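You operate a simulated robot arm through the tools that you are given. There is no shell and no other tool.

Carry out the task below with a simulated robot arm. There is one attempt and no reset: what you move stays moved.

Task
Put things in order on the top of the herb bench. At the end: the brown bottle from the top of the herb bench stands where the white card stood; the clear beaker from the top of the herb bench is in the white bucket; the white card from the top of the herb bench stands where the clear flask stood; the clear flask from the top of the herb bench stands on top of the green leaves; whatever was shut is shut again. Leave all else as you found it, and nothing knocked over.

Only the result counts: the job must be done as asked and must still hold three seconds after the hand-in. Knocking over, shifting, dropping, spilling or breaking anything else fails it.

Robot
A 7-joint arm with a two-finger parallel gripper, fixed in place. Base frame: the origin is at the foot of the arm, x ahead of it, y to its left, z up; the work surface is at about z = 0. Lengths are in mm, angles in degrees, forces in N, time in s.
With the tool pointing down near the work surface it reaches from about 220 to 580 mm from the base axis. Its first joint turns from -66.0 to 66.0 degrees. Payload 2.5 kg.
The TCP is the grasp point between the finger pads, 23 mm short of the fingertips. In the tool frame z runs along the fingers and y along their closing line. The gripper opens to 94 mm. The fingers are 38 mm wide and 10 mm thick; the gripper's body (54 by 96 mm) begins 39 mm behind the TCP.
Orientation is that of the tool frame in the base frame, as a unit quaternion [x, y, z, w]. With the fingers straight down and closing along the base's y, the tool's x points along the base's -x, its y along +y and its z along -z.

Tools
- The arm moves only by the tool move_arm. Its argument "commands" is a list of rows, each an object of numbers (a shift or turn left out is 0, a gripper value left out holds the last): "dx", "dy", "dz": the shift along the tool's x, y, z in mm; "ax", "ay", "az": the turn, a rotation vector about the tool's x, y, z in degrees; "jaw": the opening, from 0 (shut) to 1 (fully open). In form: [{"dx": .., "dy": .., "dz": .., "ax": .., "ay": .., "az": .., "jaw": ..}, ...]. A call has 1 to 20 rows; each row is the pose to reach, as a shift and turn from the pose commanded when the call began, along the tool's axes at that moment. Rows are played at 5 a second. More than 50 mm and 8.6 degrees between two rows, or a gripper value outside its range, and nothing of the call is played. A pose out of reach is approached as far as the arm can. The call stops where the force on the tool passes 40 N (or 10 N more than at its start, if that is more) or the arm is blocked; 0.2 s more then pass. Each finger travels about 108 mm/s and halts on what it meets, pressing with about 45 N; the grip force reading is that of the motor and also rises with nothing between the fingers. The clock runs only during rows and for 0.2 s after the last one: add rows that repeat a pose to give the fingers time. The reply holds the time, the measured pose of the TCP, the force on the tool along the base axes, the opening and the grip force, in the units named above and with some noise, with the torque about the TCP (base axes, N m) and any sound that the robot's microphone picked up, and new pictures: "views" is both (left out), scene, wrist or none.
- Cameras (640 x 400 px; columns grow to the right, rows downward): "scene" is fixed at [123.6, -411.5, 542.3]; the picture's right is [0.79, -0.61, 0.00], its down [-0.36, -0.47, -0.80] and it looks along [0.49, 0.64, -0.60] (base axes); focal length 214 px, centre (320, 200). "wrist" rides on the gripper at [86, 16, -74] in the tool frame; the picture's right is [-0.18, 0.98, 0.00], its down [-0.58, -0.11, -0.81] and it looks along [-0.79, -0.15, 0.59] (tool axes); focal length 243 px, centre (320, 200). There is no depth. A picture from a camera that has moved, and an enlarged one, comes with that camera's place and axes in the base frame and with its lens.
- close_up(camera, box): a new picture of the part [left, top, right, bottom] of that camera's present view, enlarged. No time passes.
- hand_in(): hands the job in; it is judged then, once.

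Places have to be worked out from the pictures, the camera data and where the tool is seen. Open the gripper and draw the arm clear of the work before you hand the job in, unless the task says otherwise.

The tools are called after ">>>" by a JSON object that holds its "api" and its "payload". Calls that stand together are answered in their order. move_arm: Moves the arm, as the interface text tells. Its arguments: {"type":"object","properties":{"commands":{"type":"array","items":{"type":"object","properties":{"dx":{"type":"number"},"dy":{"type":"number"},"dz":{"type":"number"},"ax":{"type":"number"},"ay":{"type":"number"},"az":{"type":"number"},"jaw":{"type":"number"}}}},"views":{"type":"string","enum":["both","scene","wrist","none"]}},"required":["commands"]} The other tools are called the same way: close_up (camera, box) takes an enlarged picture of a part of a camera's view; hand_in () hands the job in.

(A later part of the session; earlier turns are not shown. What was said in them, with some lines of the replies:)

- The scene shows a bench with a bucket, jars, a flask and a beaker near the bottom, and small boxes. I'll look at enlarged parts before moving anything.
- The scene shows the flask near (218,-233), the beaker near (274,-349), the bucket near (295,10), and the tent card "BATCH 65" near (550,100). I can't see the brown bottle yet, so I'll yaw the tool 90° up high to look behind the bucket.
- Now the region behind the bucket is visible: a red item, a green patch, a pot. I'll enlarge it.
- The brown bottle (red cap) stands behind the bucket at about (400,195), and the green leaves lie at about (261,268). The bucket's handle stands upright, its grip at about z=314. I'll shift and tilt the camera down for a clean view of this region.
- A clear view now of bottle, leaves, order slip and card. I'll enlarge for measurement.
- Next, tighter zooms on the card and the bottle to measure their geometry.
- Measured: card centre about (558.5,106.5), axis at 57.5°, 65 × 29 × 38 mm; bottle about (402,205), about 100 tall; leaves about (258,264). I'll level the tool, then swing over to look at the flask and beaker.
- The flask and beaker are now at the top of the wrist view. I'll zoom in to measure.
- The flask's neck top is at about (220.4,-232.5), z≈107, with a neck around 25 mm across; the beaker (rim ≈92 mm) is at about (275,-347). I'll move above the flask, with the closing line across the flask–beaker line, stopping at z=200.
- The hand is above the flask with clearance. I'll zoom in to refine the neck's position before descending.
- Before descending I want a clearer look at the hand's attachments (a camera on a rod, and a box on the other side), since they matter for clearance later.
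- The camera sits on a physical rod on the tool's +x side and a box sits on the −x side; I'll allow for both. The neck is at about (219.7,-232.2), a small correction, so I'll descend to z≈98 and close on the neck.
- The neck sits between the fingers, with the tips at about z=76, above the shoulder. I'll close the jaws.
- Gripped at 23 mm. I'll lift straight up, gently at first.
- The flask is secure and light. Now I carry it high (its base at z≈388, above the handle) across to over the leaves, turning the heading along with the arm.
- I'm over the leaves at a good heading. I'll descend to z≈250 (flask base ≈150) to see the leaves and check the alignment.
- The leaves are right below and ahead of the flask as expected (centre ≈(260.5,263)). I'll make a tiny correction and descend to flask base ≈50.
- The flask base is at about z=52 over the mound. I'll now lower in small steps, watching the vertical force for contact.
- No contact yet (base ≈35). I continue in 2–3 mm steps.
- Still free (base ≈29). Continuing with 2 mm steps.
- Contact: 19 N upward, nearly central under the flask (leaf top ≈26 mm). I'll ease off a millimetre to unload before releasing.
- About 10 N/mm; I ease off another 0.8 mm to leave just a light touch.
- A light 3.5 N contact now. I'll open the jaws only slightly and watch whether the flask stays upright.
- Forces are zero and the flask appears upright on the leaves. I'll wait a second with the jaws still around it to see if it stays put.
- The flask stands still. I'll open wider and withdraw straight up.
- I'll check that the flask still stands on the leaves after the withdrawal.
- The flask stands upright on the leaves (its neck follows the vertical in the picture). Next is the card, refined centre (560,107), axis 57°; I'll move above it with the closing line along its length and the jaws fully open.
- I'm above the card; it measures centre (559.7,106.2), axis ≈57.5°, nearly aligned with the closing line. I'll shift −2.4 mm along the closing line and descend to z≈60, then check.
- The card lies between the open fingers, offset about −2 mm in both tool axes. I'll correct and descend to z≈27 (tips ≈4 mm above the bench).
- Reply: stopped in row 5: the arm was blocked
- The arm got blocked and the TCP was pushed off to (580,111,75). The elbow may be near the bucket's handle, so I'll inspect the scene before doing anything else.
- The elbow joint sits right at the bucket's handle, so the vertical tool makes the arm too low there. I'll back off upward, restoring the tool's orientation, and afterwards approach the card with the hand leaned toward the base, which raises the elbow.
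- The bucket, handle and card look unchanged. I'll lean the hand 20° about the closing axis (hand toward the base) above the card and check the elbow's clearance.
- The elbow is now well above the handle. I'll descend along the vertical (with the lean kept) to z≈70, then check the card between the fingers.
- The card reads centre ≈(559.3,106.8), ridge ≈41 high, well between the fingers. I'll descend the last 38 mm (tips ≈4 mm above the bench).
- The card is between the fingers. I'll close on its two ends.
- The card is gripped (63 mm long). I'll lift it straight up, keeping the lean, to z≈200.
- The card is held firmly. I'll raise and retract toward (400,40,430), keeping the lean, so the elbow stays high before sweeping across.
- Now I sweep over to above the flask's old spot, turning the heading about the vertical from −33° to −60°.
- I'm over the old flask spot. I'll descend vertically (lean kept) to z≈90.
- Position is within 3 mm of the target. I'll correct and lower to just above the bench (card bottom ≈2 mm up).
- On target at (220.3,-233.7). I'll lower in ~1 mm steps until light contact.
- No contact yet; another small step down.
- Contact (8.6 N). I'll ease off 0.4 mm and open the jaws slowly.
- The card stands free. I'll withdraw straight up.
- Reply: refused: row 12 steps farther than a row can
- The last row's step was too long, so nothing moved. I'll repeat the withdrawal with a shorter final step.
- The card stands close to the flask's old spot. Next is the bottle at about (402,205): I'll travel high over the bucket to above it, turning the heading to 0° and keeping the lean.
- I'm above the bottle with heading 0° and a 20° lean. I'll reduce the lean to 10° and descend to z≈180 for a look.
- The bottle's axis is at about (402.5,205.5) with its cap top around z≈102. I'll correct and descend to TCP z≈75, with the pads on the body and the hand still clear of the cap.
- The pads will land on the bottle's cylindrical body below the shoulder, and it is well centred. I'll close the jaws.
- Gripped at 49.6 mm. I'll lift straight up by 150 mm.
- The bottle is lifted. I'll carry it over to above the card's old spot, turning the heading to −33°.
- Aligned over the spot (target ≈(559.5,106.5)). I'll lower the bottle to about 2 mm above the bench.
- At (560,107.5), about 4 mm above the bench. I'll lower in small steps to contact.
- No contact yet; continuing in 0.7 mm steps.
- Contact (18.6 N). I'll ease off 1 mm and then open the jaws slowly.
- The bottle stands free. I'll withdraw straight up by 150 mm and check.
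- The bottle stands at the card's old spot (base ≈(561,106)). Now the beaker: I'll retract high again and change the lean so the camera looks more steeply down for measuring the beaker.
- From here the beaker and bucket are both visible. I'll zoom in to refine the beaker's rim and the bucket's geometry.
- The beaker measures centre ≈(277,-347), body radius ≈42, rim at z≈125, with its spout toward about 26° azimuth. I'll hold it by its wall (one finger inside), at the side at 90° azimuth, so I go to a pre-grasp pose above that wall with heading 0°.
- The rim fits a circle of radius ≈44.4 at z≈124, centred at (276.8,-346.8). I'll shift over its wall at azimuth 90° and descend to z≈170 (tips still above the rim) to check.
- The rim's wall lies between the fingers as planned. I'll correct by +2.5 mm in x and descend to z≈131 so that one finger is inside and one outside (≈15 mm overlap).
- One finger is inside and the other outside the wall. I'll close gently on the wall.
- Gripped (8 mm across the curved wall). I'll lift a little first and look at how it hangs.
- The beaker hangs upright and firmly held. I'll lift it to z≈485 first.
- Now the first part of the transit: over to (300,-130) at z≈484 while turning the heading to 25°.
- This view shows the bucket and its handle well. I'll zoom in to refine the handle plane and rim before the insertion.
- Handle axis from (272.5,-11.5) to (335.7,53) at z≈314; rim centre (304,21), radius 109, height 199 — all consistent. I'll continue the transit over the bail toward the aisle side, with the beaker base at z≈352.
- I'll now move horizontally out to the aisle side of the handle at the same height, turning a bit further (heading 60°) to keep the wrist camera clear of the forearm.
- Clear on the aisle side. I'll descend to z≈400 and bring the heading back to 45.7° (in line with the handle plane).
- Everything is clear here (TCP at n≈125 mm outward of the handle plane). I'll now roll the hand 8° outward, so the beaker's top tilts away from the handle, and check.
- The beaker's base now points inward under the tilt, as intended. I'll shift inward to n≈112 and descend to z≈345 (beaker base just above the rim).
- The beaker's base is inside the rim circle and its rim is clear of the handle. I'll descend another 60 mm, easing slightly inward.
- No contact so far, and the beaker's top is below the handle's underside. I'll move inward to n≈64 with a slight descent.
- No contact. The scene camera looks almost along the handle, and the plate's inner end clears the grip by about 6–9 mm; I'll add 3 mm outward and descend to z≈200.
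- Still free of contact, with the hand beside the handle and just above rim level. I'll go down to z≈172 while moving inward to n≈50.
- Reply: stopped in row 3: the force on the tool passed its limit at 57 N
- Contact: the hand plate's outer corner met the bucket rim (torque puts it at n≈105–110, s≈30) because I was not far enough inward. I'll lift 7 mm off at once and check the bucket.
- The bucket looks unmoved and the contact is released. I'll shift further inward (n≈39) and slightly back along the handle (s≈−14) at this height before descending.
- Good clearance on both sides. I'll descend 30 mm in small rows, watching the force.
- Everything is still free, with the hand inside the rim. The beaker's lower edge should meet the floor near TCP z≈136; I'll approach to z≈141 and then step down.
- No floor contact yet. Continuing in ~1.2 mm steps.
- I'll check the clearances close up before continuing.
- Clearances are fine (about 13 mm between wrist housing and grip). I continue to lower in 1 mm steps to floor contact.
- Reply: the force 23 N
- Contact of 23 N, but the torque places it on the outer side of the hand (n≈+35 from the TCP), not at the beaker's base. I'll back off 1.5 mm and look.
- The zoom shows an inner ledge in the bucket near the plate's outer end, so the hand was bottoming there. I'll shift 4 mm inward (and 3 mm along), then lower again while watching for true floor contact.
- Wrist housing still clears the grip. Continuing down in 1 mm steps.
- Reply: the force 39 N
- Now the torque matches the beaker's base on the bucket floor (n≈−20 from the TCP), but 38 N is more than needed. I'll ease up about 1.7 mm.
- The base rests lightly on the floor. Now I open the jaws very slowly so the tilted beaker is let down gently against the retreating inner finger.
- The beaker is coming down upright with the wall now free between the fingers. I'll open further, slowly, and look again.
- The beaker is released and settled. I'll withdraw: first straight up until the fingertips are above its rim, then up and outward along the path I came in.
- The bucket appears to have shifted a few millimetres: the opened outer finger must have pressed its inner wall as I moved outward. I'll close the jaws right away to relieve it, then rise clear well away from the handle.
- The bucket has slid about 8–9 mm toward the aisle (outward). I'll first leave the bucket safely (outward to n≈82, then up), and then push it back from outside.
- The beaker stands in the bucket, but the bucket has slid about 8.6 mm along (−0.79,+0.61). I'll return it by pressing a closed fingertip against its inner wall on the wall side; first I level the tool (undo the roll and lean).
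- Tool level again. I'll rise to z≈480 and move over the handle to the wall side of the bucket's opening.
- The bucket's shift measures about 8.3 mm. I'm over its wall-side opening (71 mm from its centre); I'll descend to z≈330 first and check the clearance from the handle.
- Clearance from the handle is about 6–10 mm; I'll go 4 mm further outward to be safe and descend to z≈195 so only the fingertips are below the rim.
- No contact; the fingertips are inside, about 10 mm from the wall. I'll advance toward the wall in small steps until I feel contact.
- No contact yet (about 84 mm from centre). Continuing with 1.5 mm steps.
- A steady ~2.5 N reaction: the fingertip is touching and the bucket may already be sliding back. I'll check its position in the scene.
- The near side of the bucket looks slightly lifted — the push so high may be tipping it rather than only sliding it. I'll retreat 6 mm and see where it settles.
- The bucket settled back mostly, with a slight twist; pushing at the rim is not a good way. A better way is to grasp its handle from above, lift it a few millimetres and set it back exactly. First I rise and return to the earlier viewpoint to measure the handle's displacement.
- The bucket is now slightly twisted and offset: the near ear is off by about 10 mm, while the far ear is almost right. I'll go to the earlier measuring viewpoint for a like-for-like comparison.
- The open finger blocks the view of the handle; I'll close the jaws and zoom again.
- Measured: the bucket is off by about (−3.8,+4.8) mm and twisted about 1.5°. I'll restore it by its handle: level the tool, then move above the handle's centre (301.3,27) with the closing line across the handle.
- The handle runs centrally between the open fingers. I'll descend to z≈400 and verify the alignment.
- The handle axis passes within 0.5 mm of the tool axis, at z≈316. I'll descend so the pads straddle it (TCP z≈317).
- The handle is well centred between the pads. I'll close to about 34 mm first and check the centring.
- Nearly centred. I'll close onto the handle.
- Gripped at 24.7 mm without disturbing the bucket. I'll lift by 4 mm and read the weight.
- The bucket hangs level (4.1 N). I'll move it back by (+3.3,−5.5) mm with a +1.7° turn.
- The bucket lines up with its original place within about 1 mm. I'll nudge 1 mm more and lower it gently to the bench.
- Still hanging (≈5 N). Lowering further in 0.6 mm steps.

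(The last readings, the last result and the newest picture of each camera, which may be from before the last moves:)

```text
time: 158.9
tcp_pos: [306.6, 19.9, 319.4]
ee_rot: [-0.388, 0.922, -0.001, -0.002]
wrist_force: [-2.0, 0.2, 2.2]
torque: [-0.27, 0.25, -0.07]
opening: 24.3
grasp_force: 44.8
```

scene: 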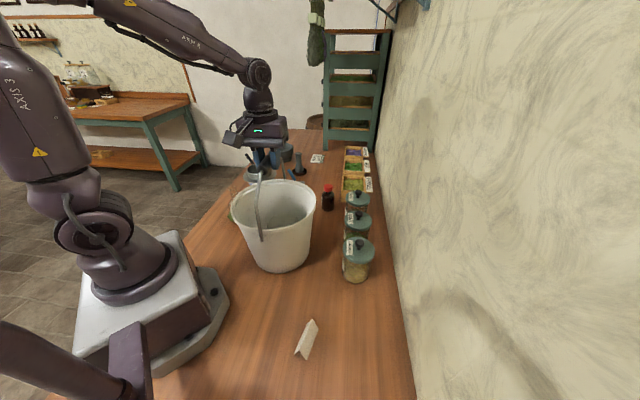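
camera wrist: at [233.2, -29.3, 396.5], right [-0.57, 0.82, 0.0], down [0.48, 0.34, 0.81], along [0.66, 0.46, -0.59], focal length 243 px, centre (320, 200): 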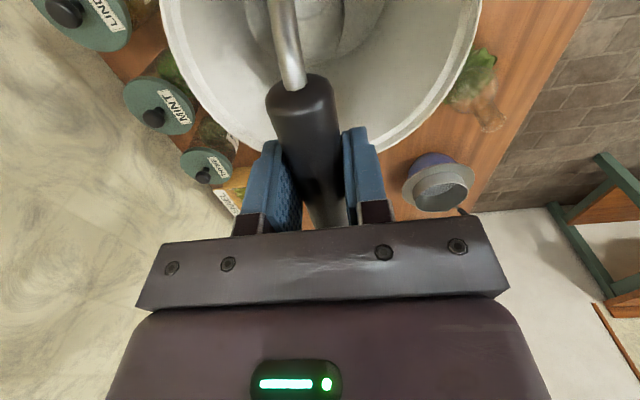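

The bucket now rests on the bench. I'll open the jaws slowly.

>>> {"api": "move_arm", "payload": {"commands": [{"jaw": 0.27}, {"jaw": 0.28}, {"jaw": 0.3}, {"jaw": 0.35}, {"jaw": 0.45}, {"jaw": 0.6}, {"jaw": 0.8}, {"jaw": 1}, {"jaw": 1}], "views": "both"}}

>>> {"api": "close_up", "payload": {"camera": "scene", "box": [220, 170, 340, 280]}}

>>> {"api": "close_up", "payload": {"camera": "scene", "box": [220, 120, 400, 232]}}

```text
time: 160.9
tcp_pos: [306.9, 20.0, 318.0]
ee_rot: [-0.388, 0.922, -0.002, 0.0]
wrist_force: [-0.4, -1.1, 0.1]
torque: [0.0, -0.01, 0.02]
opening: 94.0
grasp_force: 0.1
camera wrist: at [234.8, -30.2, 392.9], right [-0.57, 0.82, 0.0], down [0.48, 0.34, 0.81], along [0.66, 0.46, -0.59], focal length 243 px, centre (320, 200)
```

scene: 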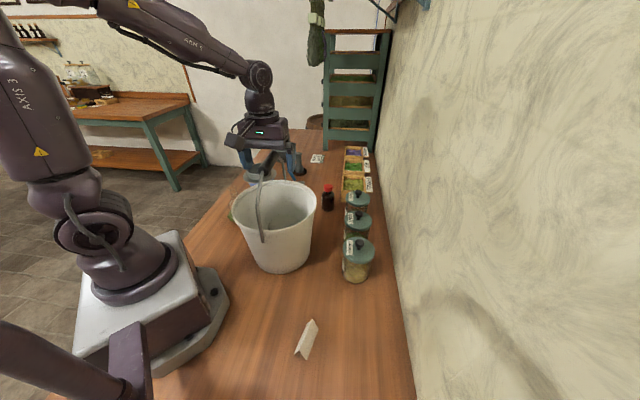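
wrist: 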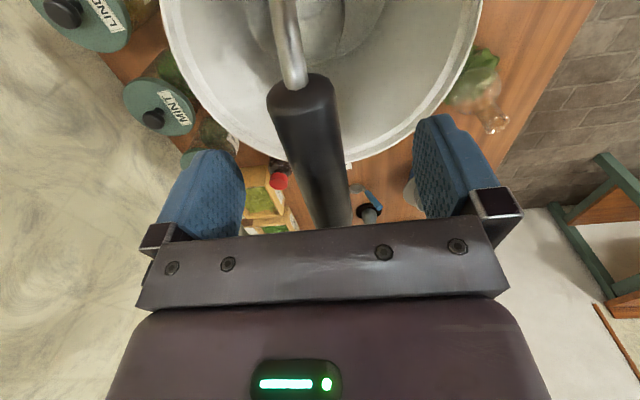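

```text
3.64 times, centred on (280, 225) of scene
camera zoom: at [123.6, -411.5, 542.3], right [0.79, -0.61, 0.0], down [-0.36, -0.47, -0.8], along [0.49, 0.64, -0.6], focal length 780 px, centre (466, 109)
```

zoom: 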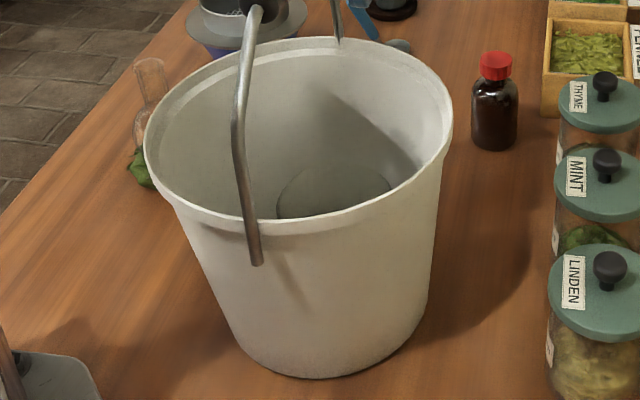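

```text
3.56 times, centred on (310, 176) of scene
camera zoom: at [123.6, -411.5, 542.3], right [0.79, -0.61, 0.0], down [-0.36, -0.47, -0.8], along [0.49, 0.64, -0.6], focal length 763 px, centre (356, 285)
```

zoom: 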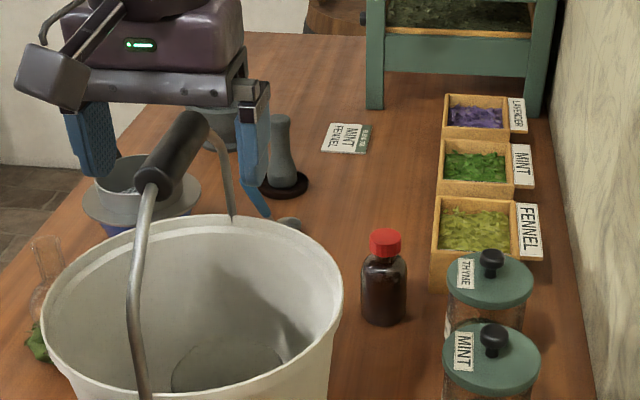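

The bucket is back on its original spot (rim and ear within about a pixel). I'll rise straight up with the jaws open and clear of the handle.

>>> {"api": "move_arm", "payload": {"commands": [{"dz": -20}, {"dz": -55}, {"dz": -95}, {"dz": -135}, {"dz": -170}, {"dz": -200}, {"dz": -200}], "views": "both"}}

>>> {"api": "close_up", "payload": {"camera": "scene", "box": [200, 120, 400, 260]}}

>>> {"api": "close_up", "payload": {"camera": "scene", "box": [240, 260, 420, 400]}}

```text
time: 162.5
tcp_pos: [306.5, 21.7, 518.5]
ee_rot: [-0.388, 0.922, -0.001, 0.0]
wrist_force: [-0.1, -0.7, 0.1]
torque: [0.04, -0.03, 0.0]
opening: 94.0
grasp_force: 0.1
camera wrist: at [234.9, -29.2, 592.6], right [-0.57, 0.82, 0.0], down [0.48, 0.34, 0.81], along [0.66, 0.46, -0.59], focal length 243 px, centre (320, 200)
```

scene: 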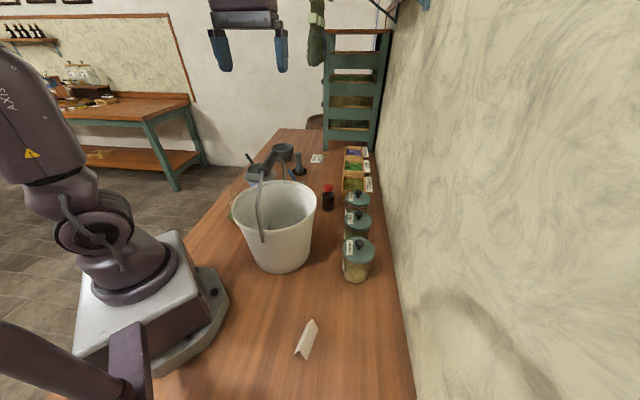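
wrist: 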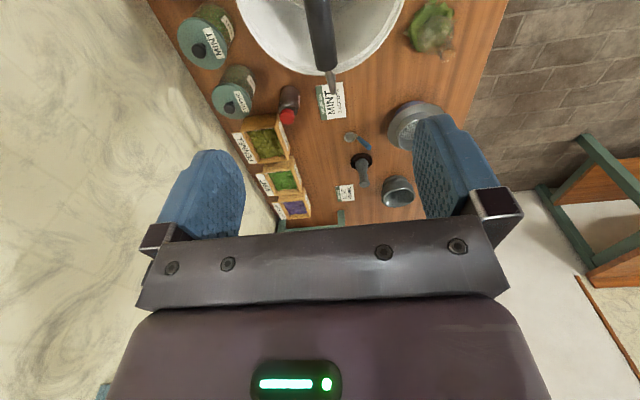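

```text
2.86 times, centred on (300, 190) of scene
camera zoom: at [123.6, -411.5, 542.3], right [0.79, -0.61, 0.0], down [-0.36, -0.47, -0.8], along [0.49, 0.64, -0.6], focal length 613 px, centre (377, 229)
```

zoom: 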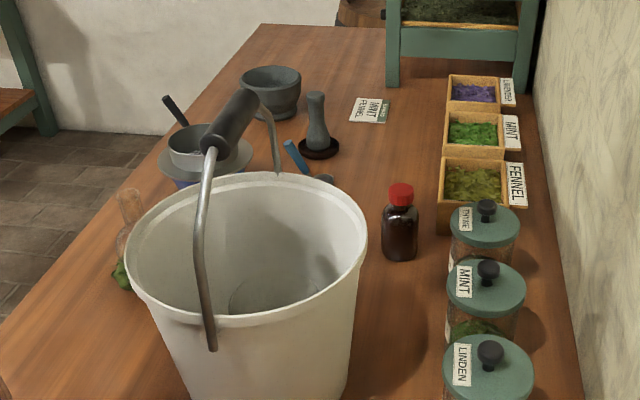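

```text
2.86 times, centred on (330, 330) of scene
camera zoom: at [123.6, -411.5, 542.3], right [0.79, -0.61, 0.0], down [-0.36, -0.47, -0.8], along [0.49, 0.64, -0.6], focal length 613 px, centre (291, -171)
```

zoom: 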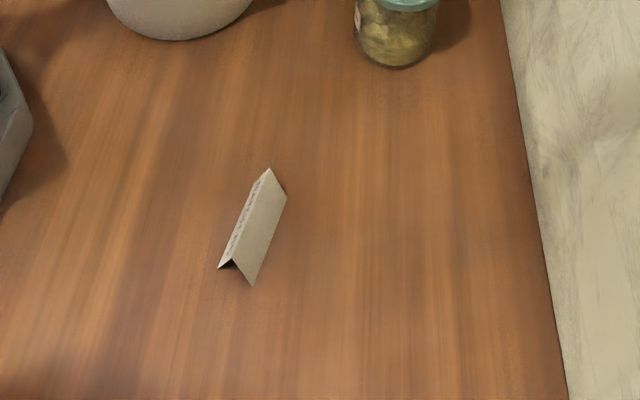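

Bottle, card, flask and bucket all look right. I'll tilt the camera down for one last look into the bucket at the beaker and at the flask on the leaves.

>>> {"api": "move_arm", "payload": {"commands": [{"ay": 6}, {"ay": 12}, {"ay": 18}, {"ay": 18}], "views": "wrist"}}

>>> {"api": "close_up", "payload": {"camera": "wrist", "box": [200, 0, 520, 200]}}

```text
time: 163.5
tcp_pos: [305.8, 21.6, 518.4]
ee_rot: [-0.384, 0.91, -0.062, -0.146]
wrist_force: [0.1, 0.3, -0.4]
torque: [-0.01, 0.02, 0.01]
opening: 94.0
grasp_force: 0.0
camera wrist: at [253.6, -9.5, 615.5], right [-0.58, 0.81, -0.06], down [0.64, 0.5, 0.59], along [0.5, 0.3, -0.81], focal length 243 px, centre (320, 200)
```

wrist: 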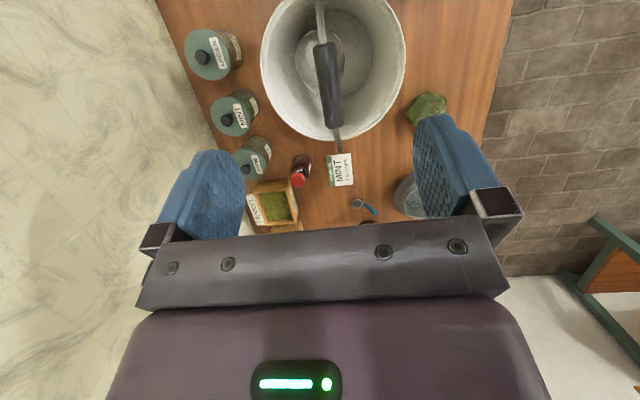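

```text
2.00 times, centred on (360, 100) of wrist
camera zoom: at [253.6, -9.5, 615.5], right [-0.58, 0.81, -0.06], down [0.64, 0.5, 0.59], along [0.5, 0.3, -0.81], focal length 485 px, centre (240, 400)
```

zoom: 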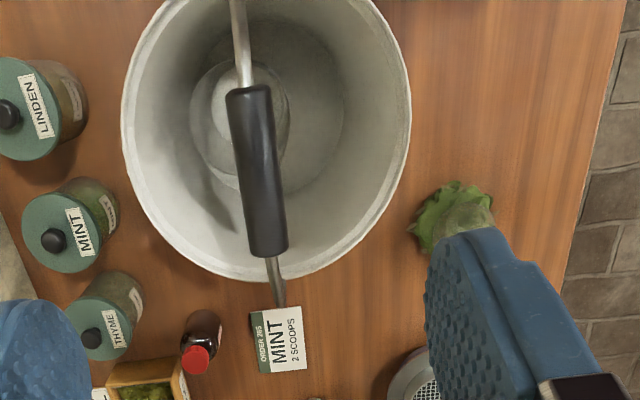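

The beaker stands upright inside the bucket, and the flask is still on the leaves. I'll level the tool and return toward the starting pose, clear of everything with the jaws open.

>>> {"api": "move_arm", "payload": {"commands": [{"ay": -6}, {"ay": -12}, {"ay": -18}, {"ay": -18}], "views": "none"}}

>>> {"api": "move_arm", "payload": {"commands": [{"dx": -3, "dy": -10, "dz": -3, "az": 7.6}, {"dx": -6, "dy": -21, "dz": -5, "az": 15.2}, {"dx": -9, "dy": -32, "dz": -8, "az": 22.8}, {"dx": -12, "dy": -42, "dz": -8, "az": 30.4}, {"dx": -16, "dy": -53, "dz": -8, "az": 38}, {"dx": -19, "dy": -64, "dz": -8, "az": 45.6}, {"dx": -19, "dy": -64, "dz": -8, "az": 45.6}], "views": "both"}}

```text
time: 164.5
tcp_pos: [305.4, 21.5, 518.6]
ee_rot: [-0.388, 0.922, -0.001, 0.001]
wrist_force: [0.2, 0.0, 1.0]
torque: [-0.02, 0.0, -0.02]
opening: 94.1
grasp_force: 0.1
```

```text
time: 166.1
tcp_pos: [364.3, -9.8, 526.7]
ee_rot: [0.001, 1.0, -0.001, 0.001]
wrist_force: [-0.1, -0.2, 0.1]
torque: [-0.02, -0.03, -0.03]
opening: 93.8
grasp_force: 0.1
camera wrist: at [279.0, 7.1, 600.9], right [0.19, 0.98, 0.0], down [0.58, -0.11, 0.81], along [0.79, -0.15, -0.59], focal length 243 px, centre (320, 200)
```

scene: 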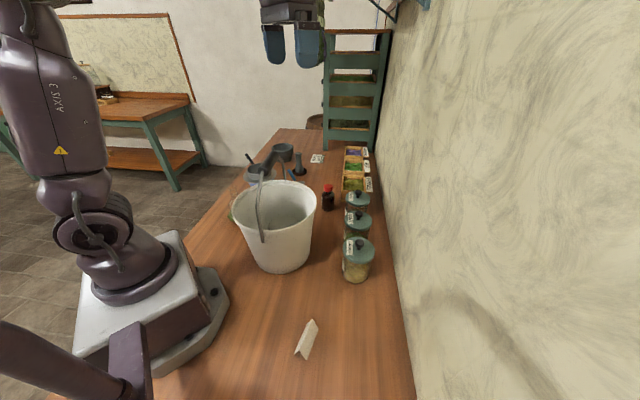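
wrist: 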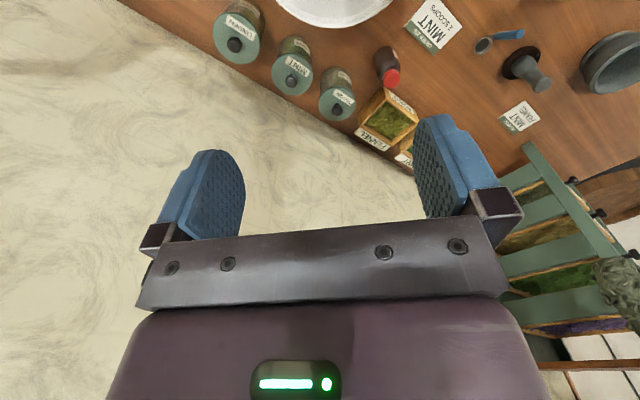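

The arm is back at its starting pose, and both views match the opening ones apart from the four moved items: bottle at the card's place, card at the flask's place, flask on the leaves, beaker in the bucket. I'm handing in.

>>> {"api": "hand_in", "payload": {}}

```text
The job is handed in.
```

I handed the job in with all four items placed; no verdict came back. The bucket was disturbed along the way.

| Item | Where it ended up | How close |
|---|---|---|
| Brown bottle | Where the white card stood | Within about 2 mm |
| White card | Where the clear flask stood | About 5 mm off |
| Clear flask | Upright on top of the green leaves | Centred on the mound |
| Clear beaker | Upright inside the white bucket | Resting on the floor of the bucket |

- **Bucket moved and put back:** While I was taking the hand out of the bucket, an open finger slid the bucket about 8 mm. My first attempt to push it back shifted and twisted it slightly instead. I then lifted it a few millimetres by its handle and set it down again. By eye it is within about 1 mm of its original spot.
- **Other contacts:** The arm's elbow was blocked once, most likely against the bucket handle, while I reached for the card. The hand also pressed the bucket rim once at about 57 N. Afterwards I saw no change in the bucket from either contact.
- **Nothing opened:** I opened nothing, so there was nothing to shut again. Nothing else on the bench appeared moved or knocked over, and the arm ended at its starting pose with the gripper open.
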